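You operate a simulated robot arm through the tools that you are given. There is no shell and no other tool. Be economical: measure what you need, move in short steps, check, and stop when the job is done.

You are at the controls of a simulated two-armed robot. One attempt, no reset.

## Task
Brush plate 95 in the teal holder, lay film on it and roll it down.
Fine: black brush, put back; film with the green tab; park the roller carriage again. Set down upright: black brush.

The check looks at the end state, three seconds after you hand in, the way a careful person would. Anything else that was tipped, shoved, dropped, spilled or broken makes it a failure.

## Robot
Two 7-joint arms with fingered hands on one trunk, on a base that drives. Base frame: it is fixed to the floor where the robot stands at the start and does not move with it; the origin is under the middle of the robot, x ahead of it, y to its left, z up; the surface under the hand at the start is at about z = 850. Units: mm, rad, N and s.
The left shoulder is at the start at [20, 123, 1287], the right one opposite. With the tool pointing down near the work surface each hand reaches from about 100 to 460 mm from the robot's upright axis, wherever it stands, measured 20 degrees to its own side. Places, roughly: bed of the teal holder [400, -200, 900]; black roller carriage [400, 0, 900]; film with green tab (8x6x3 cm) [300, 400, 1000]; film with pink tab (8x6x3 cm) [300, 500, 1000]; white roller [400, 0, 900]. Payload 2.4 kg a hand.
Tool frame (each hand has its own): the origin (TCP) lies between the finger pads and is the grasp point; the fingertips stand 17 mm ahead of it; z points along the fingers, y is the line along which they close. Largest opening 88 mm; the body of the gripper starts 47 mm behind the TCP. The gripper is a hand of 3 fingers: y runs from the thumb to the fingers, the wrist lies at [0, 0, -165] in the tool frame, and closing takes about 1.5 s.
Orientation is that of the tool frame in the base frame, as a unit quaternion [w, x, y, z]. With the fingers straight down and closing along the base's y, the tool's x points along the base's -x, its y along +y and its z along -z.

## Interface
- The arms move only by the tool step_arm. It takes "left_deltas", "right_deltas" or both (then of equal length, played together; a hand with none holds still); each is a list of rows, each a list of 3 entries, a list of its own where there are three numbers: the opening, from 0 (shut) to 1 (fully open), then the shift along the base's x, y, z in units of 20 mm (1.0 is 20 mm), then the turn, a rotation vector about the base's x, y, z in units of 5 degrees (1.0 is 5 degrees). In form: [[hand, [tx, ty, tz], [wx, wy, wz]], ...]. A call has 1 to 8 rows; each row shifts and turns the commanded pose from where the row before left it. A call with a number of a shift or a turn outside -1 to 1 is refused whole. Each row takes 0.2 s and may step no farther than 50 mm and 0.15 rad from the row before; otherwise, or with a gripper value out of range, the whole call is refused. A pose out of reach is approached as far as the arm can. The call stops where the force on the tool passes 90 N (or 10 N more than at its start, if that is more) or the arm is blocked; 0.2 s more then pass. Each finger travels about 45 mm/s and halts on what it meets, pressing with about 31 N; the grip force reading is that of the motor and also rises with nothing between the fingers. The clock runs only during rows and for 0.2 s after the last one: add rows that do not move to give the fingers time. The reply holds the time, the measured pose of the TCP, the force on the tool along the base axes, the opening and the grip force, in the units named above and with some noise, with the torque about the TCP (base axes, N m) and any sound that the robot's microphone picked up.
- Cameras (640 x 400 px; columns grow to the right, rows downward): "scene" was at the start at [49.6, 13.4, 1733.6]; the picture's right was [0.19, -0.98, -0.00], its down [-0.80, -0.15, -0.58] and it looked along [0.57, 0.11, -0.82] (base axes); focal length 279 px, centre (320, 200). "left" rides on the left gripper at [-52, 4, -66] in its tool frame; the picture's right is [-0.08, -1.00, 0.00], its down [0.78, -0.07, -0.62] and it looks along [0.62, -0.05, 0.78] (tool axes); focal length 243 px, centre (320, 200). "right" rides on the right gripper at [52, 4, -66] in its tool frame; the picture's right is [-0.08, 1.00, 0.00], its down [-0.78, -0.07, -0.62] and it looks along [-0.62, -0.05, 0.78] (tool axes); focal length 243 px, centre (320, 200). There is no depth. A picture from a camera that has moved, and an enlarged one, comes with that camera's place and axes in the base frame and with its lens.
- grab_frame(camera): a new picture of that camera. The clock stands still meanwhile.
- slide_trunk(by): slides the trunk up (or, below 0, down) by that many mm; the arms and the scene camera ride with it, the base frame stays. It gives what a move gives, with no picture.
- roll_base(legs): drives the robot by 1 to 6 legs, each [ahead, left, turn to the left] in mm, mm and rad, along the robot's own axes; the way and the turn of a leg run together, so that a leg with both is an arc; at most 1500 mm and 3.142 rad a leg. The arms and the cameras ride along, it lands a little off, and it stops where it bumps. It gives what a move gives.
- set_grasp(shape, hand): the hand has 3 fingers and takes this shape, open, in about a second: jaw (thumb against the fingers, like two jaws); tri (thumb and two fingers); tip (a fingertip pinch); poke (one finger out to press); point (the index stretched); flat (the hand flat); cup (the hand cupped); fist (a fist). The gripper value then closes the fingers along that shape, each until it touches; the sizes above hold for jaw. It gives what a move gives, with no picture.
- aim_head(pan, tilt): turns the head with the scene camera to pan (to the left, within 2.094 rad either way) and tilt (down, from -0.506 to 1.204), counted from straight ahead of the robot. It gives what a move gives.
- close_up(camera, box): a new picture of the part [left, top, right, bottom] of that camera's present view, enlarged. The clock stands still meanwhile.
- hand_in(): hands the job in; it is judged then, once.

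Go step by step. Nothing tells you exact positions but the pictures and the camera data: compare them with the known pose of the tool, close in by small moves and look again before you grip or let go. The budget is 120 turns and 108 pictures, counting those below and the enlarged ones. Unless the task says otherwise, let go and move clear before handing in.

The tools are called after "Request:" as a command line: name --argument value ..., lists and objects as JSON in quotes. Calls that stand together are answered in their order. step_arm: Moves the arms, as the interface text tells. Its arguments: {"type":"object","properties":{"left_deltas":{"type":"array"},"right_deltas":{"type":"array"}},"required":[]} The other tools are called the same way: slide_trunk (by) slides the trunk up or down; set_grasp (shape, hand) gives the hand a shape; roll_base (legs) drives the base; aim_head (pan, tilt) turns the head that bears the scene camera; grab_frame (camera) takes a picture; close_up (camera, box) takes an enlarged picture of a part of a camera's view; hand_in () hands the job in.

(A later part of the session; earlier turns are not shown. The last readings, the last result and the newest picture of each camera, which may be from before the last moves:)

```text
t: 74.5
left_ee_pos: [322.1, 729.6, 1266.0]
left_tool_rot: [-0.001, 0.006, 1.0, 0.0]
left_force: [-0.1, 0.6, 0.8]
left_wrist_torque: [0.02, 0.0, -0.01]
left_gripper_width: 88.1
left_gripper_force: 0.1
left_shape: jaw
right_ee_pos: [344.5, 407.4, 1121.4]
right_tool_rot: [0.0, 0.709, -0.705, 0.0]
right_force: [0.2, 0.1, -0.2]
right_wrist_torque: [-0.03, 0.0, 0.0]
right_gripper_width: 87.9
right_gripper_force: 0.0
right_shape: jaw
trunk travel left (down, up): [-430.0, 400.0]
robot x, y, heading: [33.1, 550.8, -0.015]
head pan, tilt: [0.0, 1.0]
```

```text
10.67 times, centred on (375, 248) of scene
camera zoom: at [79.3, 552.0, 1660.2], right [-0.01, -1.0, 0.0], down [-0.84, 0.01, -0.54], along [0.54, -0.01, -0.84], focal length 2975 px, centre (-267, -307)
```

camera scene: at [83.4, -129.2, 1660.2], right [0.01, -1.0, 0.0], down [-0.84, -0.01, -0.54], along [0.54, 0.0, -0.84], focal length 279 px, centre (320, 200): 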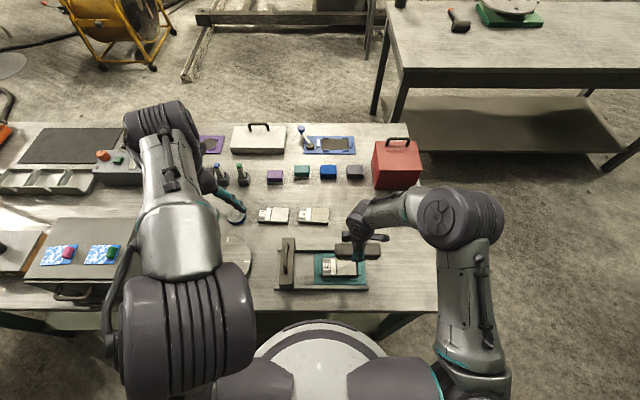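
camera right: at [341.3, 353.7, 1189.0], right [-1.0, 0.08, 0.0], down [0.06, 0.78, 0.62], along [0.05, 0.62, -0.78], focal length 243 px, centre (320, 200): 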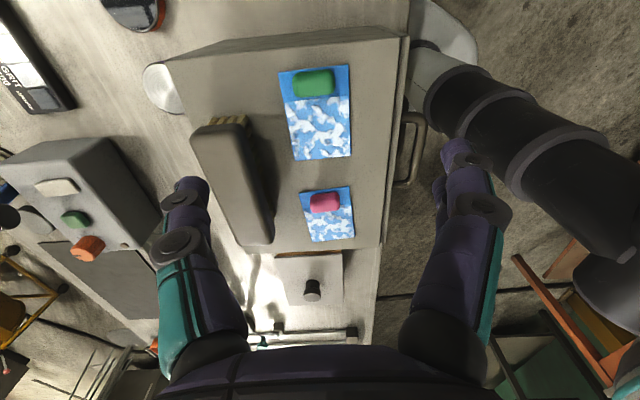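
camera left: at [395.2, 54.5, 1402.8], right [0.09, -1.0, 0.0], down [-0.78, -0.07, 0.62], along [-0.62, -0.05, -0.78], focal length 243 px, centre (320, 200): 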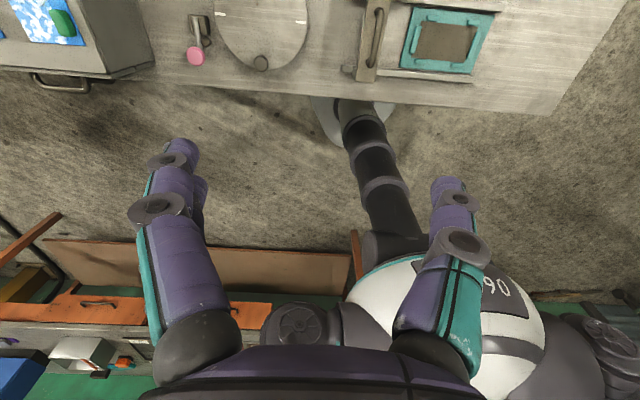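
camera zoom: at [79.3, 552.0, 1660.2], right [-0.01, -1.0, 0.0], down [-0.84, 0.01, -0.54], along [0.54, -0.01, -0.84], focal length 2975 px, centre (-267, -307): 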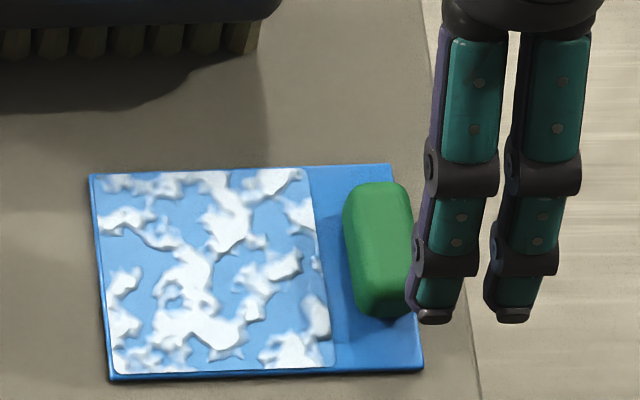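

The tab is at about (348.5, 395), 31 mm in x by 16 mm in y, at the film's -y end. I'll turn the hand back to close along y, which holds the film level better.

Request:
step_arm --right_deltas '[[1, [0, 0, 0], [0, 0, -1]], [1, [0, 0, 0], [0, 0, -1]], [1, [0, 0, 0], [0, 0, -1]], [1, [0, 0, 0], [0, 0, -1]], [1, [0, 0, 0], [0, 0, -1]], [1, [0, 0, 0], [0, 0, -1]], [1, [0, 0, 0], [0, 0, -1]], [1, [0, 0, 0], [0, 0, -1]]]'

Request:
step_arm --right_deltas '[[1, [0, 0, 0], [0, 0, -1]], [1, [0, 0, 0], [0, 0, -1]], [1, [0, 0, 0], [0, 0, -1]], [1, [0, 0, 0], [0, 0, -1]], [1, [0, 0, 0], [0, 0, -1]], [1, [0, 0, 0], [0, 0, -1]], [1, [0, 0, 0], [0, 0, -1]], [1, [0, 0, 0], [0, 0, -1]]]'

Request:
step_arm --right_deltas '[[1, [0.2, -0.6, -0.5], [0, 0, -1]], [0.6, [0, 0, -0.5], [0, 0, -1]], [0.6, [0, 0, 0], [0, 0, 0]], [0.6, [0, 0, 0], [0, 0, 0]]]'

Request:
grab_frame --camera "right"

Request:
close_up --camera "scene" --box '[325, 210, 425, 270]'

```text
t: 76.3
left_ee_pos: [325.2, 730.9, 1266.8]
left_tool_rot: [-0.001, 0.006, 1.0, 0.0]
left_force: [0.1, 0.3, 1.2]
left_wrist_torque: [-0.02, 0.01, 0.0]
left_gripper_width: 88.2
left_gripper_force: 0.1
left_shape: jaw
right_ee_pos: [345.6, 406.3, 1120.4]
right_tool_rot: [-0.001, -0.424, 0.906, -0.001]
right_force: [-0.3, 0.9, -1.4]
right_wrist_torque: [0.0, -0.04, 0.0]
right_gripper_width: 88.1
right_gripper_force: 0.1
right_shape: jaw
trunk travel left (down, up): [-430.0, 400.0]
robot x, y, heading: [32.8, 556.2, -0.014]
head pan, tilt: [0.0, 1.0]
```

```text
t: 78.1
left_ee_pos: [324.0, 730.4, 1265.9]
left_tool_rot: [-0.002, 0.006, 1.0, 0.0]
left_force: [0.3, 0.1, -0.4]
left_wrist_torque: [-0.01, 0.03, -0.03]
left_gripper_width: 87.8
left_gripper_force: 0.1
left_shape: jaw
right_ee_pos: [345.0, 407.3, 1120.4]
right_tool_rot: [0.0, -0.088, 0.996, 0.0]
right_force: [-0.2, 0.5, -0.2]
right_wrist_torque: [-0.02, -0.01, -0.01]
right_gripper_width: 87.5
right_gripper_force: 0.2
right_shape: jaw
trunk travel left (down, up): [-430.0, 400.0]
robot x, y, heading: [30.7, 551.5, -0.013]
head pan, tilt: [0.0, 1.0]
```

```text
t: 79.1
left_ee_pos: [324.9, 730.6, 1266.0]
left_tool_rot: [-0.001, 0.006, 1.0, 0.001]
left_force: [-0.4, -0.1, -0.7]
left_wrist_torque: [0.0, -0.03, -0.03]
left_gripper_width: 87.9
left_gripper_force: 0.1
left_shape: jaw
right_ee_pos: [349.3, 395.7, 1101.7]
right_tool_rot: [0.001, -0.003, 1.0, 0.001]
right_force: [-0.4, 0.3, -0.7]
right_wrist_torque: [0.04, -0.01, 0.0]
right_gripper_width: 53.0
right_gripper_force: 0.0
right_shape: jaw
trunk travel left (down, up): [-430.0, 400.0]
robot x, y, heading: [35.6, 553.9, -0.014]
head pan, tilt: [0.0, 1.0]
```

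```text
48 pictures are left
camera right: at [298.9, 399.3, 1169.7], right [0.08, 1.0, 0.0], down [0.78, -0.06, 0.62], along [0.62, -0.05, -0.78], focal length 243 px, centre (320, 200)
```

right: 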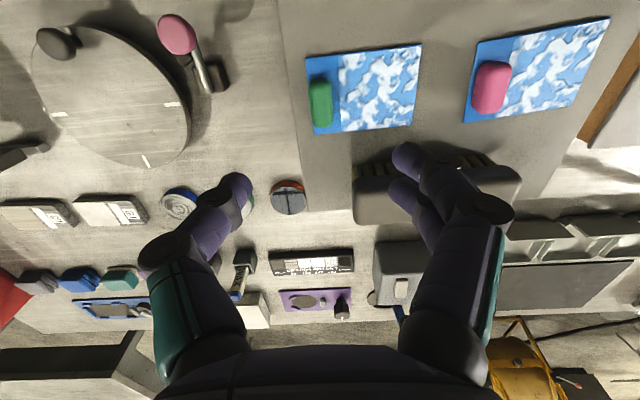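

```text
6.40 times, centred on (375, 240) of scene
camera zoom: at [79.5, 552.7, 1660.2], right [-0.01, -1.0, 0.0], down [-0.84, 0.01, -0.54], along [0.54, -0.01, -0.84], focal length 1785 px, centre (-32, -56)
```

zoom: 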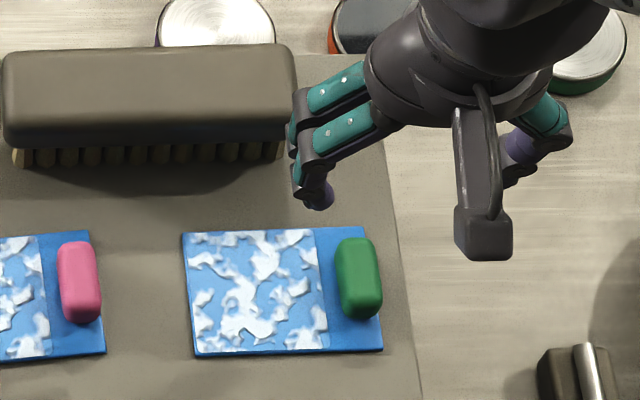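

The hand is directly over the green tab. I'll descend in two stages.

Request:
step_arm --right_deltas '[[0.6, [0, 0, -1], [0, 0, 0]], [0.6, [0, 0, -1], [0, 0, 0]], [0.6, [0, 0, -1], [0, 0, 0]], [0.6, [0, 0, -0.9], [0, 0, 0]], [0.6, [0, 0, 0], [0, 0, 0]]]'

Request:
grab_frame --camera "right"

Request:
close_up --camera "scene" --box '[335, 225, 415, 275]'

```text
t: 80.3
left_ee_pos: [324.0, 731.1, 1266.2]
left_tool_rot: [-0.001, 0.007, 1.0, -0.001]
left_force: [-0.4, -0.3, 0.4]
left_wrist_torque: [-0.04, -0.03, -0.02]
left_gripper_width: 88.0
left_gripper_force: 0.1
left_shape: jaw
right_ee_pos: [349.2, 394.2, 1022.7]
right_tool_rot: [0.0, -0.003, 1.0, -0.001]
right_force: [0.1, -0.3, 0.3]
right_wrist_torque: [0.03, 0.0, -0.02]
right_gripper_width: 53.2
right_gripper_force: 0.2
right_shape: jaw
trunk travel left (down, up): [-430.0, 400.0]
robot x, y, heading: [30.5, 550.8, -0.014]
head pan, tilt: [0.0, 1.0]
```

```text
46 pictures are left
camera right: at [298.9, 398.7, 1090.1], right [0.08, 1.0, 0.0], down [0.78, -0.06, 0.62], along [0.62, -0.05, -0.78], focal length 243 px, centre (320, 200)
```

right: 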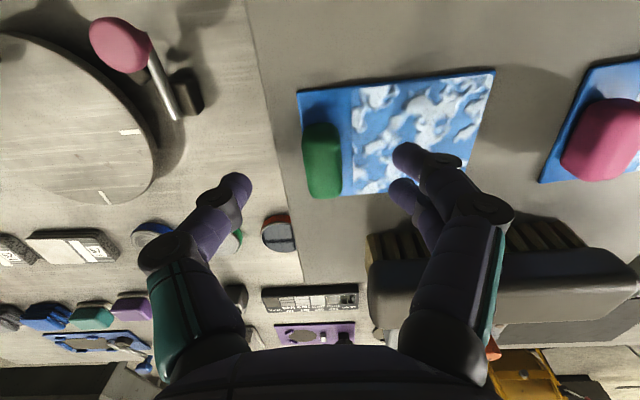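

```text
8.00 times, centred on (375, 250) of scene
camera zoom: at [79.3, 552.5, 1660.2], right [-0.01, -1.0, 0.0], down [-0.84, 0.01, -0.54], along [0.54, -0.01, -0.84], focal length 2231 px, centre (-120, -200)
```

zoom: 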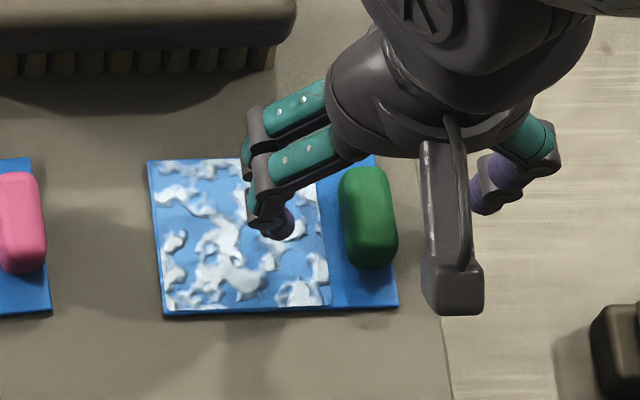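

Aligned on the tab. Lowering 12 mm and closing.

Request:
step_arm --right_deltas '[[0.55, [0, 0.05, -0.6], [0, 0, 0]], [0.4, [0, 0, 0], [0, 0, 0]], [0.2, [0, 0, 0], [0, 0, 0]], [0, [0, 0, 0], [0, 0, 0]], [0, [0, 0, 0], [0, 0, 0]], [0, [0, 0, 0], [0, 0, 0]]]'

Request:
grab_frame --camera "right"

```text
t: 81.7
left_ee_pos: [324.1, 730.4, 1264.3]
left_tool_rot: [0.0, 0.006, 1.0, 0.0]
left_force: [0.4, -0.4, -0.6]
left_wrist_torque: [-0.02, 0.01, -0.05]
left_gripper_width: 88.1
left_gripper_force: 0.1
left_shape: jaw
right_ee_pos: [348.5, 395.4, 1010.8]
right_tool_rot: [0.0, -0.003, 1.0, 0.0]
right_force: [0.0, -0.1, -0.2]
right_wrist_torque: [-0.01, 0.01, -0.01]
right_gripper_width: 9.5
right_gripper_force: 31.1
right_shape: jaw
trunk travel left (down, up): [-430.0, 400.0]
robot x, y, heading: [29.1, 557.9, -0.011]
head pan, tilt: [0.0, 1.0]
```

```text
44 pictures are left
camera right: at [299.1, 400.2, 1079.0], right [0.08, 1.0, 0.0], down [0.78, -0.06, 0.62], along [0.62, -0.05, -0.78], focal length 243 px, centre (320, 200)
```

right: 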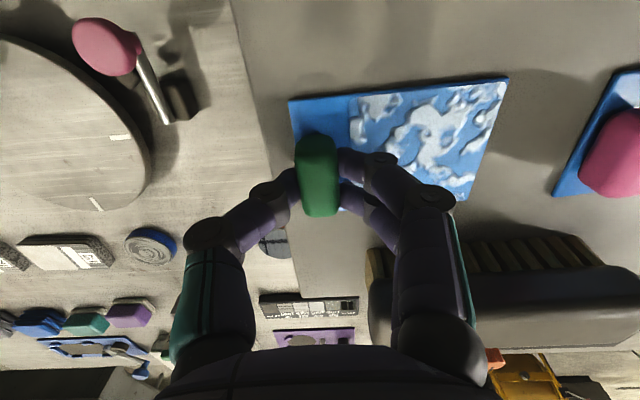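

The tab is pinched. Lifting and checking that the film comes up level.

Request:
step_arm --right_deltas '[[0, [0, 0, 0.3], [0, 0, 0]], [0, [0, 0, 0.7], [0, 0, 0]], [0, [0, 0, 1], [0, 0, 0]], [0, [0, 0, 1], [0, 0, 0]], [0, [0, 0, 1], [0, 0, 0]], [0, [0, 0, 1], [0, 0, 0]], [0, [0, 0, 0], [0, 0, 0]]]'

Request:
close_up --camera "scene" --box '[315, 190, 445, 280]'

```text
t: 83.3
left_ee_pos: [324.4, 730.9, 1265.7]
left_tool_rot: [0.0, 0.005, 1.0, 0.001]
left_force: [0.3, 0.2, -0.5]
left_wrist_torque: [0.03, 0.03, 0.01]
left_gripper_width: 88.2
left_gripper_force: 0.1
left_shape: jaw
right_ee_pos: [350.5, 397.3, 1113.3]
right_tool_rot: [0.0, -0.003, 1.0, -0.001]
right_force: [0.1, -0.5, -1.1]
right_wrist_torque: [-0.02, 0.05, 0.01]
right_gripper_width: 9.3
right_gripper_force: 31.1
right_shape: jaw
trunk travel left (down, up): [-430.0, 400.0]
robot x, y, heading: [35.8, 551.5, -0.01]
head pan, tilt: [0.0, 1.0]
```

```text
4.44 times, centred on (380, 235) of scene
camera zoom: at [79.6, 552.5, 1660.2], right [-0.01, -1.0, 0.0], down [-0.84, 0.01, -0.54], along [0.54, -0.01, -0.84], focal length 1240 px, centre (53, 44)
```

zoom: 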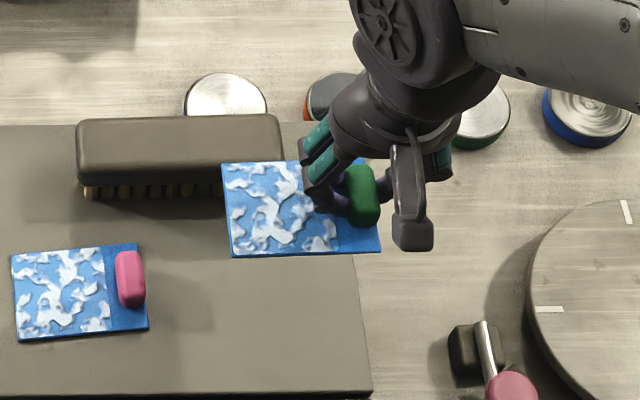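

The film is held level. Driving right to the holder.

Request:
roll_base --legs '[[0, -640, 0.01]]'

Request:
aim_head --pan 0.0 --tilt 1.0

Request:
close_up --camera "scene" --box '[240, 190, 440, 310]'

```text
t: 86.8
left_ee_pos: [319.9, 105.1, 1266.4]
left_tool_rot: [-0.001, -0.006, 1.0, -0.001]
left_force: [-0.8, -0.6, 0.5]
left_wrist_torque: [-0.02, 0.0, 0.01]
left_gripper_width: 88.0
left_gripper_force: 0.1
left_shape: jaw
right_ee_pos: [355.2, -227.6, 1110.6]
right_tool_rot: [0.0, -0.014, 1.0, 0.0]
right_force: [0.3, 0.1, 0.0]
right_wrist_torque: [0.0, 0.02, 0.01]
right_gripper_width: 9.3
right_gripper_force: 31.1
right_shape: jaw
trunk travel left (down, up): [-430.0, 400.0]
robot x, y, heading: [34.8, -79.7, 0.012]
head pan, tilt: [0.0, 1.0]
```

```text
t: 87.5
left_ee_pos: [320.1, 104.8, 1265.1]
left_tool_rot: [-0.002, -0.006, 1.0, 0.0]
left_force: [-0.6, 0.6, 0.1]
left_wrist_torque: [-0.02, 0.03, 0.0]
left_gripper_width: 87.7
left_gripper_force: 0.0
left_shape: jaw
right_ee_pos: [355.0, -228.1, 1112.6]
right_tool_rot: [-0.001, -0.015, 1.0, 0.0]
right_force: [1.0, -1.0, -0.4]
right_wrist_torque: [-0.01, -0.03, -0.01]
right_gripper_width: 9.4
right_gripper_force: 31.1
right_shape: jaw
trunk travel left (down, up): [-430.0, 400.0]
robot x, y, heading: [33.9, -79.6, 0.011]
head pan, tilt: [0.0, 1.0]
```

```text
3.20 times, centred on (340, 250) of scene
camera zoom: at [79.5, -78.5, 1660.2], right [0.01, -1.0, 0.0], down [-0.84, -0.01, -0.54], along [0.54, 0.01, -0.84], focal length 892 px, centre (256, 40)
```

zoom: 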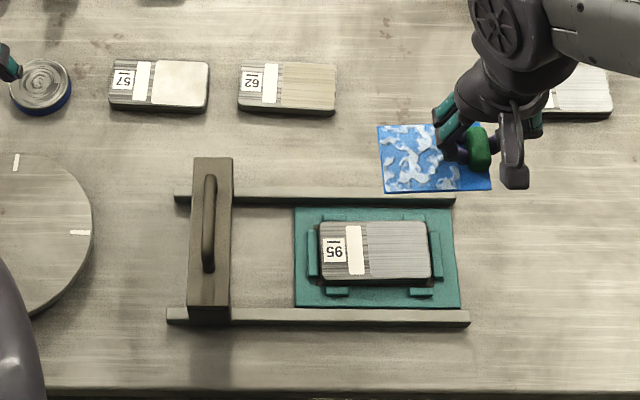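

I'll correct 1.4° of yaw, move the tab to about (361, -249) so the film body sits on the cleaned area, and descend most of the way.

Request:
step_arm --right_deltas '[[0, [0.3, -1, 0], [0, 0, -0.28]], [0, [0, 0, -1], [0, 0, 0]], [0, [0, 0, -1], [0, 0, 0]], [0, [0, 0, -1], [0, 0, 0]], [0, [0, 0, -1], [0, 0, 0]], [0, [0, 0, -1], [0, 0, 0]], [0, [0, 0, -1], [0, 0, 0]], [0, [0, 0, -1], [0, 0, 0]]]'

Request:
step_arm --right_deltas '[[0, [0, 0, -1], [0, 0, 0]], [0, [0, 0, -1], [0, 0, 0]], [0, [0, 0, 0], [0, 0, 0]]]'

Request:
close_up --camera "scene" --box '[310, 230, 420, 300]'

Request:
grab_frame --camera "right"

```text
t: 89.2
left_ee_pos: [320.1, 103.5, 1265.0]
left_tool_rot: [-0.001, -0.005, 1.0, 0.001]
left_force: [-0.1, 0.6, 0.4]
left_wrist_torque: [0.0, -0.02, 0.01]
left_gripper_width: 88.1
left_gripper_force: 0.1
left_shape: jaw
right_ee_pos: [358.2, -250.2, 972.2]
right_tool_rot: [0.0, -0.002, 1.0, -0.001]
right_force: [-0.1, 0.1, -0.5]
right_wrist_torque: [-0.04, -0.02, -0.01]
right_gripper_width: 9.4
right_gripper_force: 31.3
right_shape: jaw
trunk travel left (down, up): [-430.0, 400.0]
robot x, y, heading: [32.8, -78.2, 0.01]
head pan, tilt: [0.0, 1.0]
```

```text
t: 90.0
left_ee_pos: [321.2, 105.1, 1266.8]
left_tool_rot: [-0.001, -0.006, 1.0, -0.001]
left_force: [0.2, -0.3, -0.3]
left_wrist_torque: [-0.01, 0.0, 0.05]
left_gripper_width: 87.8
left_gripper_force: 0.1
left_shape: jaw
right_ee_pos: [360.6, -247.1, 931.9]
right_tool_rot: [0.0, -0.003, 1.0, 0.0]
right_force: [-0.2, 0.5, -0.3]
right_wrist_torque: [-0.02, 0.0, 0.01]
right_gripper_width: 9.6
right_gripper_force: 31.0
right_shape: jaw
trunk travel left (down, up): [-430.0, 400.0]
robot x, y, heading: [30.7, -77.6, 0.014]
head pan, tilt: [0.0, 1.0]
```

```text
5.71 times, centred on (365, 265) of scene
camera zoom: at [79.5, -78.6, 1660.2], right [0.01, -1.0, 0.0], down [-0.84, -0.01, -0.54], along [0.54, 0.01, -0.84], focal length 1594 px, centre (63, -171)
```

zoom: 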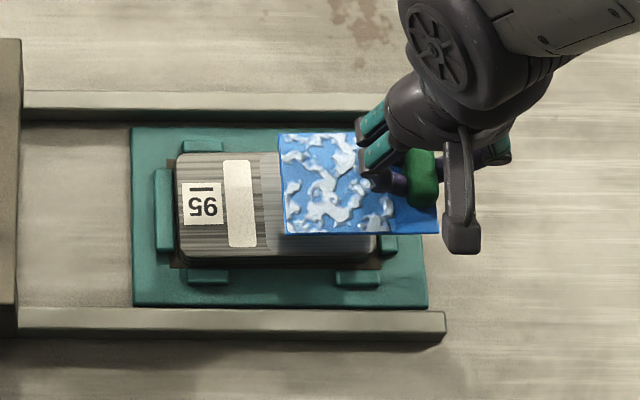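

```text
40 pictures are left
camera right: at [310.3, -243.4, 1000.1], right [0.08, 1.0, 0.0], down [0.78, -0.06, 0.62], along [0.62, -0.05, -0.78], focal length 243 px, centre (320, 200)
```

right: 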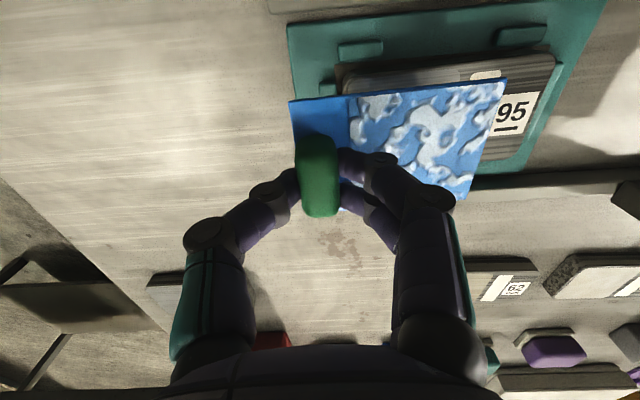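

Film and plate edges agree to a few millimetres; a shift of +2.5 mm in x and +2.5 in y centres the film on the cleaned area. Lowering close to contact.

Request:
step_arm --right_deltas '[[0, [0.12, 0.12, -0.5], [0, 0, 0]], [0, [0, 0, -0.5], [0, 0, 0]], [0, [0, 0, -0.5], [0, 0, 0]], [0, [0, 0, 0], [0, 0, 0]]]'

Request:
close_up --camera "scene" --box '[320, 240, 400, 290]'

Request:
grab_frame --camera "right"

```text
t: 91.0
left_ee_pos: [321.7, 105.3, 1265.6]
left_tool_rot: [-0.002, -0.006, 1.0, 0.0]
left_force: [-0.1, 0.6, 0.0]
left_wrist_torque: [0.03, -0.02, 0.04]
left_gripper_width: 87.8
left_gripper_force: 0.1
left_shape: jaw
right_ee_pos: [363.8, -244.9, 902.9]
right_tool_rot: [0.001, -0.002, 1.0, 0.0]
right_force: [-0.4, 0.0, 0.1]
right_wrist_torque: [-0.02, 0.01, -0.02]
right_gripper_width: 9.5
right_gripper_force: 30.7
right_shape: jaw
trunk travel left (down, up): [-430.0, 400.0]
robot x, y, heading: [31.3, -80.5, 0.015]
head pan, tilt: [0.0, 1.0]
```

```text
8.00 times, centred on (360, 265) of scene
camera zoom: at [79.5, -78.5, 1660.2], right [0.01, -1.0, 0.0], down [-0.84, -0.01, -0.54], along [0.54, 0.01, -0.84], focal length 2231 px, centre (0, -320)
```

zoom: 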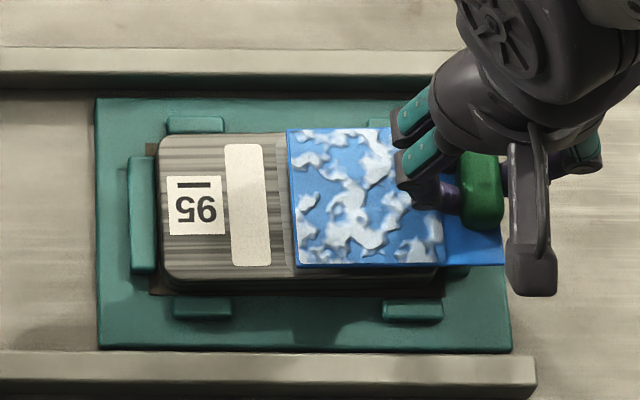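

```text
38 pictures are left
camera right: at [313.3, -241.6, 971.0], right [0.08, 1.0, 0.0], down [0.78, -0.06, 0.62], along [0.62, -0.05, -0.78], focal length 243 px, centre (320, 200)
```

right: 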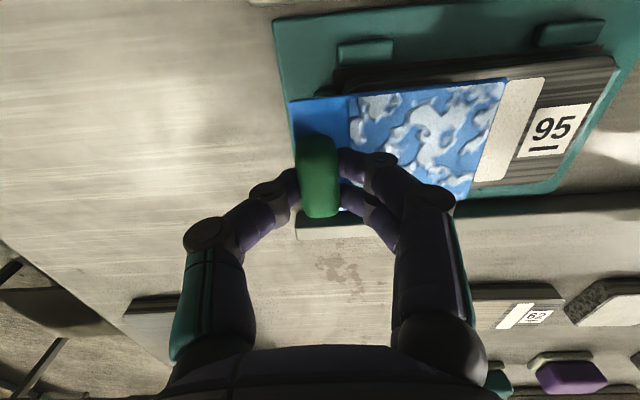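

Fine tune +2 mm in x and +1.5 mm in y, then lower to contact.

Request:
step_arm --right_deltas '[[0, [0.1, 0.08, -0.2], [0, 0, 0]], [0, [0, 0, -0.2], [0, 0, 0]], [0, [0, 0, -0.1], [0, 0, 0]], [0, [0, 0, 0], [0, 0, 0]]]'

Request:
close_up --camera "scene" --box '[320, 240, 400, 290]'

```text
t: 92.0
left_ee_pos: [319.7, 104.8, 1265.0]
left_tool_rot: [-0.001, -0.005, 1.0, 0.0]
left_force: [0.0, -0.5, 0.2]
left_wrist_torque: [0.0, 0.0, -0.01]
left_gripper_width: 87.7
left_gripper_force: 0.1
left_shape: jaw
right_ee_pos: [365.8, -244.6, 891.8]
right_tool_rot: [-0.001, -0.002, 1.0, 0.0]
right_force: [0.3, 0.1, 1.5]
right_wrist_torque: [0.01, 0.03, -0.03]
right_gripper_width: 9.3
right_gripper_force: 31.3
right_shape: jaw
trunk travel left (down, up): [-430.0, 400.0]
robot x, y, heading: [29.8, -76.6, 0.013]
head pan, tilt: [0.0, 1.0]
```

```text
8.00 times, centred on (360, 265) of scene
camera zoom: at [79.4, -78.6, 1660.2], right [0.01, -1.0, 0.0], down [-0.84, -0.01, -0.54], along [0.54, 0.01, -0.84], focal length 2231 px, centre (0, -320)
```

zoom: 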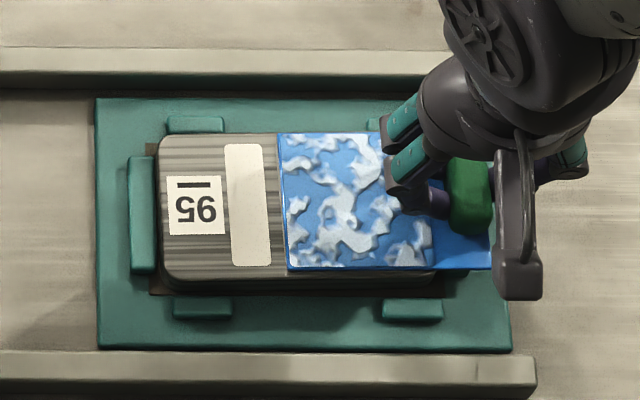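

Alignment is excellent. A last 1 mm, then release a little and rise.

Request:
step_arm --right_deltas '[[0, [0, 0, -0.05], [0, 0, 0]], [0, [0, 0, 0], [0, 0, 0]], [0.25, [0, 0, 0], [0, 0, 0]], [0.3, [0, 0, 0], [0, 0, 0]], [0.3, [0, 0, 0.3], [0, 0, 0]], [0.3, [0, 0, 0.7], [0, 0, 0]], [0.3, [0, 0, 1], [0, 0, 0]], [0.3, [0, 0, 1], [0, 0, 0]]]'

Request:
close_up --camera "scene" --box '[320, 240, 400, 290]'

Request:
grab_frame --camera "right"

```text
t: 93.8
left_ee_pos: [320.3, 105.5, 1265.7]
left_tool_rot: [-0.001, -0.006, 1.0, 0.0]
left_force: [0.5, 0.8, 0.2]
left_wrist_torque: [0.04, 0.01, 0.02]
left_gripper_width: 88.1
left_gripper_force: 0.0
left_shape: jaw
right_ee_pos: [365.3, -244.5, 953.8]
right_tool_rot: [0.0, -0.002, 1.0, 0.0]
right_force: [-0.2, -0.4, -0.2]
right_wrist_torque: [-0.02, 0.02, -0.01]
right_gripper_width: 26.3
right_gripper_force: 0.2
right_shape: jaw
trunk travel left (down, up): [-430.0, 400.0]
robot x, y, heading: [32.5, -76.7, 0.01]
head pan, tilt: [0.0, 1.0]
```

```text
8.00 times, centred on (360, 265) of scene
camera zoom: at [79.3, -78.5, 1660.2], right [0.01, -1.0, 0.0], down [-0.84, -0.01, -0.54], along [0.54, 0.01, -0.84], focal length 2231 px, centre (0, -320)
```

zoom: 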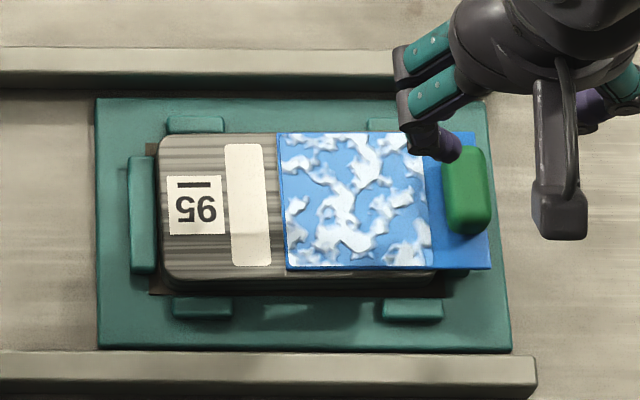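

```text
35 pictures are left
camera right: at [314.2, -240.0, 1020.5], right [0.08, 1.0, 0.0], down [0.78, -0.06, 0.62], along [0.62, -0.05, -0.78], focal length 243 px, centre (320, 200)
```

right: 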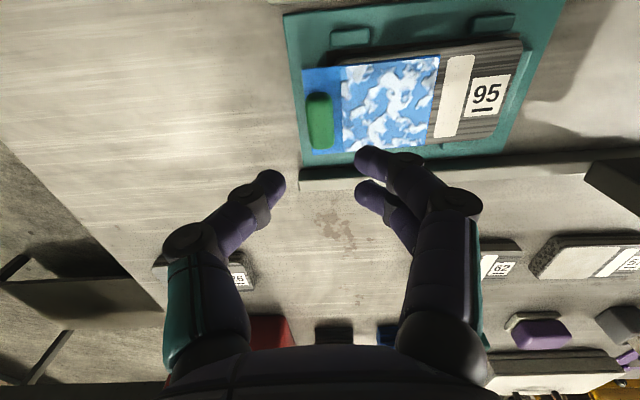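

The film lies flat and matches the cleaned area. Now the carriage: I'll move the hand up and over the handle near (358, -35).

Request:
step_arm --right_deltas '[[0.5, [0, 0, 1], [0, 0, 0]], [0.5, [0, 0, 1], [0, 0, 0]], [0.5, [0, 0, 1], [0, 0, 0]], [0.7, [0, 1, 1], [0, 0, 0]], [0.7, [0, 1, 0], [0, 0, 0]], [0.7, [0, 1, 0], [0, 0, 0]], [0.7, [0, 1, 0], [0, 0, 0]], [0.7, [0, 1, 0], [0, 0, 0]]]'

Request:
step_arm --right_deltas '[[0.7, [0, 1, 0], [0, 0, 0]], [0.7, [0, 1, 0], [0, 0, 0]], [0.7, [0, 1, 0], [0, 0, 0]], [0.7, [0, 1, 0], [0, 0, 0]], [0.7, [0, 1, 0], [0, 0, 0]], [0.7, [0, 0.3, 0], [0, 0, 0]], [0.7, [0, 0, 0], [0, 0, 0]]]'

Request:
grab_frame --camera "right"

Request:
close_up --camera "scene" --box '[260, 210, 360, 300]'

```text
t: 95.7
left_ee_pos: [319.6, 105.7, 1265.6]
left_tool_rot: [0.0, -0.006, 1.0, 0.0]
left_force: [0.6, 0.1, -0.9]
left_wrist_torque: [-0.04, -0.01, 0.0]
left_gripper_width: 87.8
left_gripper_force: 0.1
left_shape: jaw
right_ee_pos: [364.9, -142.3, 1032.5]
right_tool_rot: [0.0, -0.002, 1.0, 0.0]
right_force: [0.4, 0.6, -1.1]
right_wrist_torque: [-0.03, -0.01, 0.01]
right_gripper_width: 61.3
right_gripper_force: 0.1
right_shape: jaw
trunk travel left (down, up): [-430.0, 400.0]
robot x, y, heading: [29.2, -81.0, 0.014]
head pan, tilt: [0.0, 1.0]
```

```text
t: 97.2
left_ee_pos: [320.3, 105.1, 1265.8]
left_tool_rot: [-0.001, -0.006, 1.0, -0.001]
left_force: [0.5, 0.6, 0.6]
left_wrist_torque: [0.0, 0.01, -0.01]
left_gripper_width: 87.9
left_gripper_force: 0.1
left_shape: jaw
right_ee_pos: [364.3, -37.2, 1031.4]
right_tool_rot: [0.0, -0.003, 1.0, 0.0]
right_force: [-0.5, -0.1, 0.3]
right_wrist_torque: [-0.01, -0.01, -0.02]
right_gripper_width: 61.2
right_gripper_force: 0.0
right_shape: jaw
trunk travel left (down, up): [-430.0, 400.0]
robot x, y, heading: [30.3, -81.2, 0.014]
head pan, tilt: [0.0, 1.0]
```

```text
34 pictures are left
camera right: at [313.7, -33.2, 1099.0], right [0.08, 1.0, 0.0], down [0.78, -0.06, 0.62], along [0.62, -0.05, -0.78], focal length 243 px, centre (320, 200)
```

right: 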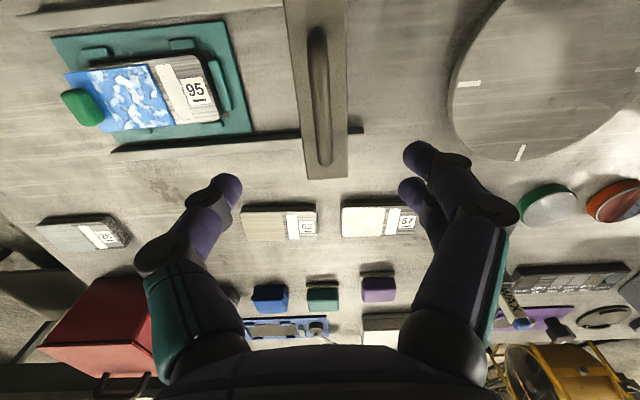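

```text
4.44 times, centred on (310, 255) of scene
camera zoom: at [79.5, -78.4, 1660.2], right [0.01, -1.0, 0.0], down [-0.84, -0.01, -0.54], along [0.54, 0.01, -0.84], focal length 1240 px, centre (364, -44)
```

zoom: 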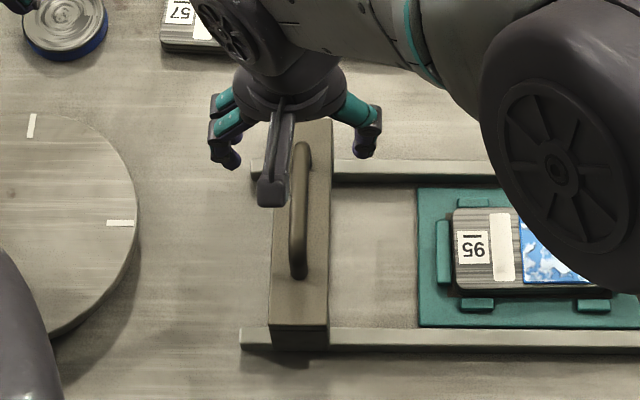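

The handle runs along x, centred at about (358, -37). I'll descend part way and look.

Request:
step_arm --right_deltas '[[0.5, [-0.2, 0, -1], [0, 0, 0]], [0.4, [0, 0, -1], [0, 0, 0]], [0.4, [0, 0, -0.8], [0, 0, 0]], [0.4, [0, 0, 0], [0, 0, 0]]]'

Request:
grab_frame --camera "right"

Request:
close_up --camera "scene" --box '[270, 220, 340, 290]'

```text
t: 98.2
left_ee_pos: [320.0, 104.7, 1264.9]
left_tool_rot: [0.0, -0.007, 1.0, 0.0]
left_force: [-0.5, -0.2, -0.3]
left_wrist_torque: [-0.03, 0.01, -0.03]
left_gripper_width: 87.9
left_gripper_force: 0.1
left_shape: jaw
right_ee_pos: [362.4, -37.5, 974.4]
right_tool_rot: [0.0, -0.003, 1.0, 0.0]
right_force: [0.0, -0.8, 0.3]
right_wrist_torque: [0.0, 0.02, 0.02]
right_gripper_width: 35.6
right_gripper_force: 0.1
right_shape: jaw
trunk travel left (down, up): [-430.0, 400.0]
robot x, y, heading: [34.8, -79.2, 0.011]
head pan, tilt: [0.0, 1.0]
```

```text
32 pictures are left
camera right: at [312.2, -33.0, 1042.6], right [0.08, 1.0, 0.0], down [0.78, -0.06, 0.62], along [0.62, -0.05, -0.78], focal length 243 px, centre (320, 200)
```

right: 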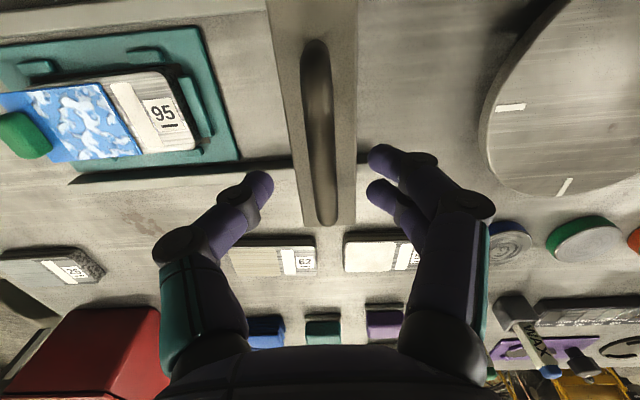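

```text
5.71 times, centred on (305, 255) of scene
camera zoom: at [79.4, -78.4, 1660.2], right [0.01, -1.0, 0.0], down [-0.84, -0.01, -0.54], along [0.54, 0.01, -0.84], focal length 1594 px, centre (406, -114)
```

zoom: 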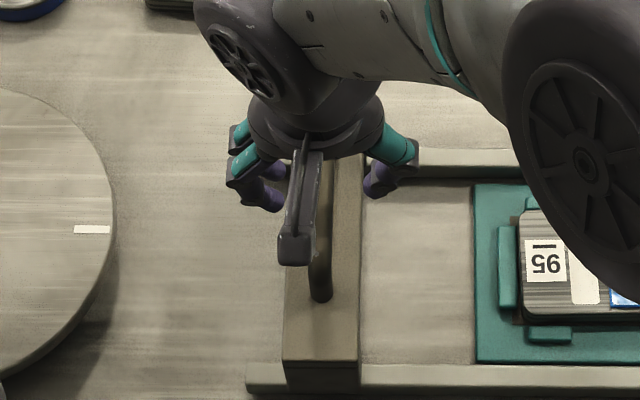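

The handle top is at about z 957, so I'll drop to TCP 955 and close on it.

Request:
step_arm --right_deltas '[[0.4, [-0.2, 0, -0.5], [0, 0, 0]], [0.4, [0, 0, -0.45], [0, 0, 0]], [0.2, [0, 0, 0], [0, 0, 0]], [0, [0, 0, 0], [0, 0, 0]], [0, [0, 0, 0], [0, 0, 0]], [0, [0, 0, 0], [0, 0, 0]]]'

Request:
grab_frame --camera "right"

```text
t: 99.7
left_ee_pos: [322.2, 104.5, 1265.5]
left_tool_rot: [-0.001, -0.006, 1.0, -0.001]
left_force: [-0.3, -0.6, -0.6]
left_wrist_torque: [0.01, -0.04, 0.0]
left_gripper_width: 87.9
left_gripper_force: 0.1
left_shape: jaw
right_ee_pos: [357.4, -37.9, 953.7]
right_tool_rot: [-0.001, -0.003, 1.0, 0.0]
right_force: [0.0, 0.0, -24.7]
right_wrist_torque: [-0.03, 0.02, 0.01]
right_gripper_width: 0.0
right_gripper_force: 31.1
right_shape: jaw
trunk travel left (down, up): [-430.0, 400.0]
robot x, y, heading: [35.1, -83.8, 0.016]
head pan, tilt: [0.0, 1.0]
```

```text
30 pictures are left
camera right: at [307.3, -33.9, 1021.6], right [0.08, 1.0, 0.0], down [0.78, -0.06, 0.62], along [0.62, -0.05, -0.79], focal length 243 px, centre (320, 200)
```

right: 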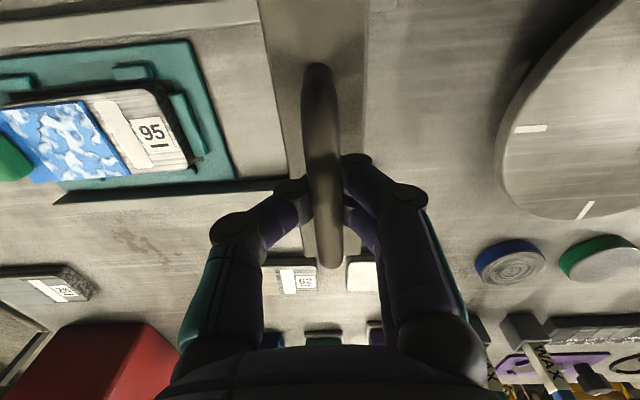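

The fingers closed under the handle (reading 0, 25 N pull). I'll reopen, rise 8 mm and grip the handle's sides.

Request:
step_arm --right_deltas '[[0.2, [0, 0, 0], [0, 0, 0]], [0.4, [0, 0, 0], [0, 0, 0]], [0.4, [0, 0, 0], [0, 0, 0]], [0.4, [0, 0, 0.45], [0, 0, 0]], [0.2, [0, 0, 0], [0, 0, 0]], [0, [0, 0, 0], [0, 0, 0]], [0, [0, 0, 0], [0, 0, 0]], [0, [0, 0, 0], [0, 0, 0]]]'

Request:
close_up --camera "scene" --box '[260, 210, 360, 300]'

```text
t: 101.5
left_ee_pos: [321.2, 104.8, 1266.1]
left_tool_rot: [0.0, -0.007, 1.0, 0.0]
left_force: [0.5, 0.0, 0.2]
left_wrist_torque: [0.01, 0.02, -0.01]
left_gripper_width: 88.1
left_gripper_force: 0.1
left_shape: jaw
right_ee_pos: [358.2, -38.6, 964.7]
right_tool_rot: [0.0, -0.002, 1.0, 0.0]
right_force: [0.2, -1.1, -0.8]
right_wrist_torque: [0.01, -0.03, 0.02]
right_gripper_width: 5.6
right_gripper_force: 30.7
right_shape: jaw
trunk travel left (down, up): [-430.0, 400.0]
robot x, y, heading: [31.1, -80.8, 0.009]
head pan, tilt: [0.0, 1.0]
```

```text
4.44 times, centred on (310, 255) of scene
camera zoom: at [79.6, -78.5, 1660.2], right [0.01, -1.0, 0.0], down [-0.84, -0.01, -0.54], along [0.54, 0.01, -0.84], focal length 1240 px, centre (364, -44)
```

zoom: 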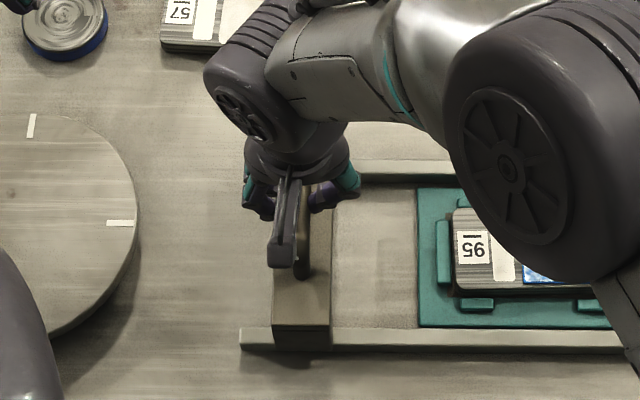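

Clean grip on the handle now (parked at hand y ≈ -38). I'll push the carriage toward -y slowly.

Request:
step_arm --right_deltas '[[0, [0, -0.4, 0], [0, 0, 0]], [0, [0, -0.5, 0], [0, 0, 0]], [0, [0, -0.6, 0], [0, 0, 0]], [0, [0, 0, 0], [0, 0, 0]]]'

Request:
close_up --camera "scene" --box '[260, 210, 360, 300]'

```text
t: 102.5
left_ee_pos: [319.8, 104.6, 1264.8]
left_tool_rot: [-0.001, -0.006, 1.0, 0.0]
left_force: [-0.1, -0.2, 0.0]
left_wrist_torque: [0.02, -0.04, 0.0]
left_gripper_width: 87.8
left_gripper_force: 0.2
left_shape: jaw
right_ee_pos: [358.2, -69.4, 963.2]
right_tool_rot: [0.0, -0.002, 1.0, 0.0]
right_force: [0.1, 0.7, 2.2]
right_wrist_torque: [-0.01, 0.03, 0.02]
right_gripper_width: 5.5
right_gripper_force: 30.7
right_shape: jaw
trunk travel left (down, up): [-430.0, 400.0]
robot x, y, heading: [29.6, -78.9, 0.01]
head pan, tilt: [0.0, 1.0]
```

```text
4.44 times, centred on (310, 255) of scene
camera zoom: at [79.5, -78.3, 1660.2], right [0.01, -1.0, 0.0], down [-0.84, -0.01, -0.54], along [0.54, 0.01, -0.84], focal length 1240 px, centre (364, -44)
```

zoom: 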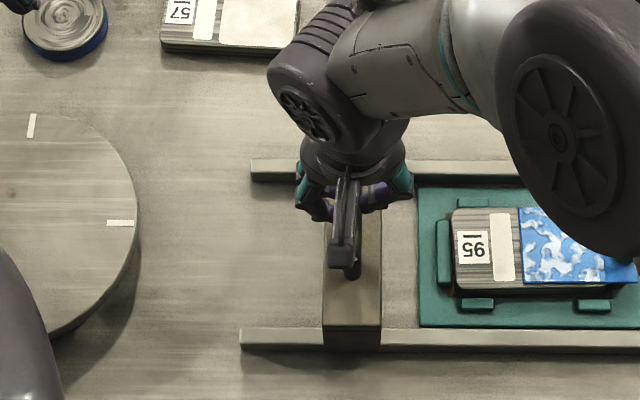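

It slides freely. Continuing to the plate edge.

Request:
step_arm --right_deltas '[[0, [0, -0.6, 0], [0, 0, 0]], [0, [0, -0.6, 0], [0, 0, 0]], [0, [0, -0.6, 0], [0, 0, 0]], [0, [0, -0.6, 0], [0, 0, 0]], [0, [0, -0.6, 0], [0, 0, 0]], [0, [0, 0, 0], [0, 0, 0]]]'

Request:
step_arm --right_deltas '[[0, [0, -0.5, 0], [0, 0, 0]], [0, [0, -0.5, 0], [0, 0, 0]], [0, [0, -0.5, 0], [0, 0, 0]], [0, [0, 0, 0], [0, 0, 0]]]'

Request:
close_up --camera "scene" --box '[290, 220, 410, 300]'

```text
t: 103.8
left_ee_pos: [320.3, 104.6, 1265.9]
left_tool_rot: [-0.001, -0.007, 1.0, 0.001]
left_force: [-0.5, -0.2, 0.4]
left_wrist_torque: [-0.01, -0.04, 0.02]
left_gripper_width: 88.1
left_gripper_force: 0.0
left_shape: jaw
right_ee_pos: [356.7, -127.6, 964.8]
right_tool_rot: [0.0, -0.002, 1.0, 0.0]
right_force: [4.0, 0.0, 0.5]
right_wrist_torque: [0.03, -0.05, 0.02]
right_gripper_width: 5.6
right_gripper_force: 30.7
right_shape: jaw
trunk travel left (down, up): [-430.0, 400.0]
robot x, y, heading: [27.3, -80.5, 0.01]
head pan, tilt: [0.0, 1.0]
```

```text
t: 104.8
left_ee_pos: [321.8, 105.2, 1264.0]
left_tool_rot: [-0.001, -0.006, 1.0, -0.001]
left_force: [-0.2, 0.1, -0.8]
left_wrist_torque: [-0.01, 0.0, 0.01]
left_gripper_width: 87.8
left_gripper_force: 0.0
left_shape: jaw
right_ee_pos: [357.2, -156.4, 966.4]
right_tool_rot: [-0.001, -0.002, 1.0, 0.0]
right_force: [4.8, 0.7, -4.5]
right_wrist_torque: [-0.05, -0.03, -0.01]
right_gripper_width: 5.5
right_gripper_force: 30.9
right_shape: jaw
trunk travel left (down, up): [-430.0, 400.0]
robot x, y, heading: [32.6, -76.7, 0.011]
head pan, tilt: [0.0, 1.0]
```

```text
5.00 times, centred on (350, 260) of scene
camera zoom: at [80.8, -78.5, 1660.1], right [0.01, -1.0, 0.0], down [-0.84, -0.01, -0.54], along [0.54, 0.01, -0.84], focal length 1394 px, centre (170, -100)
```

zoom: 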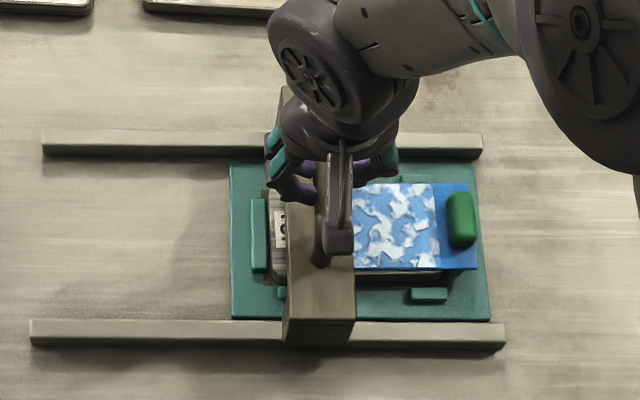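

Rolling onto the plate smoothly. Continuing over the film in small steps.

Request:
step_arm --right_deltas '[[0, [0, -0.4, 0], [0, 0, 0]], [0, [0, -0.4, 0], [0, 0, 0]], [0, [0, -0.4, 0], [0, 0, 0]], [0, [0, -0.4, 0], [0, 0, 0]], [0, [0, -0.4, 0], [0, 0, 0]], [0, [0, 0, 0], [0, 0, 0]]]'

Request:
close_up --camera "scene" --box '[290, 220, 410, 300]'

Request:
grab_frame --camera "right"

```text
t: 106.2
left_ee_pos: [320.8, 105.1, 1265.7]
left_tool_rot: [-0.001, -0.007, 1.0, 0.0]
left_force: [-0.2, 0.0, -1.1]
left_wrist_torque: [-0.02, 0.0, 0.0]
left_gripper_width: 87.6
left_gripper_force: 0.0
left_shape: jaw
right_ee_pos: [357.8, -195.7, 966.0]
right_tool_rot: [0.0, -0.003, 1.0, 0.0]
right_force: [7.3, 0.4, -4.3]
right_wrist_torque: [-0.01, -0.11, -0.01]
right_gripper_width: 5.3
right_gripper_force: 31.0
right_shape: jaw
trunk travel left (down, up): [-430.0, 400.0]
robot x, y, heading: [31.2, -82.0, 0.012]
head pan, tilt: [0.0, 1.0]
```

```text
5.00 times, centred on (350, 260) of scene
camera zoom: at [81.3, -78.4, 1660.2], right [0.01, -1.0, 0.0], down [-0.84, -0.01, -0.54], along [0.54, 0.01, -0.84], focal length 1394 px, centre (170, -100)
```

zoom: 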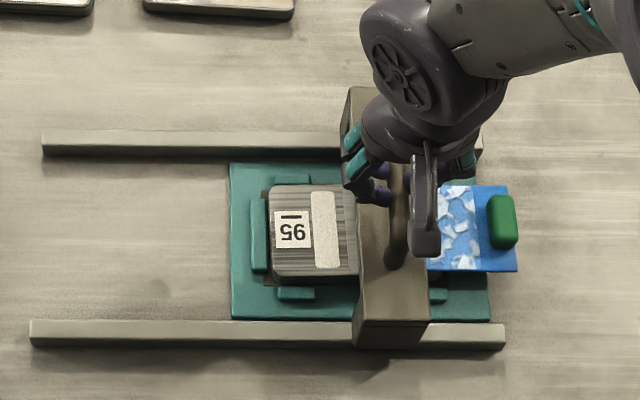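

```text
25 pictures are left
camera right: at [306.7, -192.5, 1034.1], right [0.08, 1.0, 0.0], down [0.78, -0.06, 0.62], along [0.62, -0.05, -0.78], focal length 243 px, centre (320, 200)
```

right: 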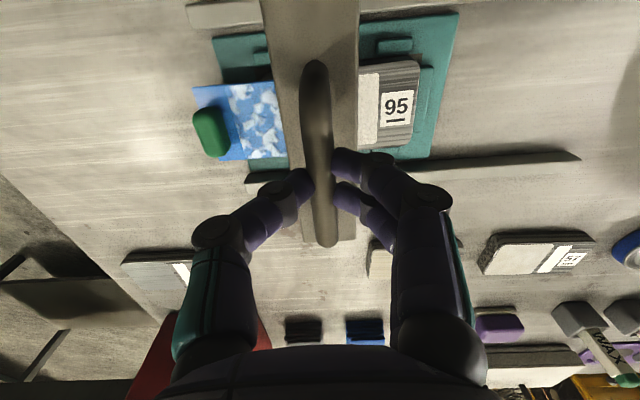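

The roller pushed the film's edge: the film slid about 23 mm toward -y instead of being rolled over. I'll back the carriage off, and on the way test whether it can be lifted slightly off the rails so the roller can be set down on top of the film instead.

Request:
step_arm --right_deltas '[[0, [0, 0.7, 0], [0, 0, 0]], [0, [0, 1, 0], [0, 0, 0]], [0, [0, 1, 0], [0, 0, 0]], [0, [0, 1, 0], [0, 0, 0]], [0, [0, 1, 0], [0, 0, 0]], [0, [0, 0.5, 0], [0, 0, 0]], [0, [0, 0, 0], [0, 0, 0]]]'

Request:
step_arm --right_deltas '[[0, [0, 0, 0.2], [0, 0, 0]], [0, [0, 0, 0.2], [0, 0, 0]], [0, [0, 0, 0], [0, 0, 0]]]'

Request:
close_up --camera "scene" --box '[270, 220, 390, 300]'

```text
t: 107.8
left_ee_pos: [321.4, 104.2, 1266.1]
left_tool_rot: [-0.001, -0.005, 1.0, 0.001]
left_force: [0.3, -0.6, 0.0]
left_wrist_torque: [-0.01, 0.02, 0.0]
left_gripper_width: 88.0
left_gripper_force: 0.0
left_shape: jaw
right_ee_pos: [356.9, -93.4, 965.7]
right_tool_rot: [0.0, -0.002, 1.0, 0.0]
right_force: [10.5, 0.1, 3.6]
right_wrist_torque: [0.01, -0.11, -0.01]
right_gripper_width: 5.2
right_gripper_force: 31.1
right_shape: jaw
trunk travel left (down, up): [-430.0, 400.0]
robot x, y, heading: [31.3, -80.2, 0.016]
head pan, tilt: [0.0, 1.0]
```

```text
t: 108.7
left_ee_pos: [319.4, 104.7, 1265.6]
left_tool_rot: [0.0, -0.005, 1.0, -0.001]
left_force: [-0.2, -0.8, 0.1]
left_wrist_torque: [0.02, 0.01, 0.0]
left_gripper_width: 88.1
left_gripper_force: 0.0
left_shape: jaw
right_ee_pos: [356.9, -93.4, 973.1]
right_tool_rot: [-0.002, -0.003, 1.0, -0.001]
right_force: [0.2, 0.3, -0.2]
right_wrist_torque: [-0.02, -0.01, 0.03]
right_gripper_width: 0.0
right_gripper_force: 31.5
right_shape: jaw
trunk travel left (down, up): [-430.0, 400.0]
robot x, y, heading: [29.9, -80.9, 0.013]
head pan, tilt: [0.0, 1.0]
```

```text
5.00 times, centred on (330, 260) of scene
camera zoom: at [79.9, -78.5, 1660.2], right [0.01, -1.0, 0.0], down [-0.84, -0.01, -0.54], along [0.54, 0.01, -0.84], focal length 1394 px, centre (270, -100)
```

zoom: 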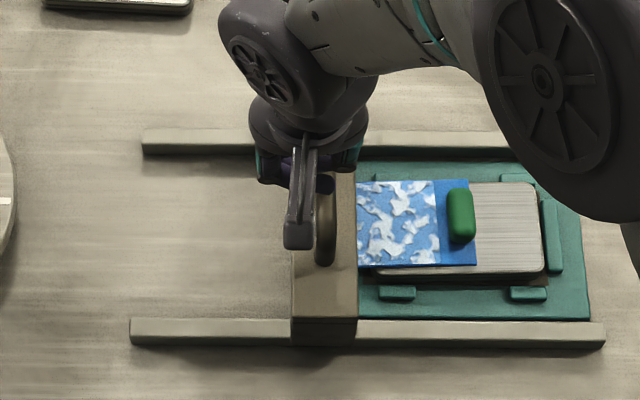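

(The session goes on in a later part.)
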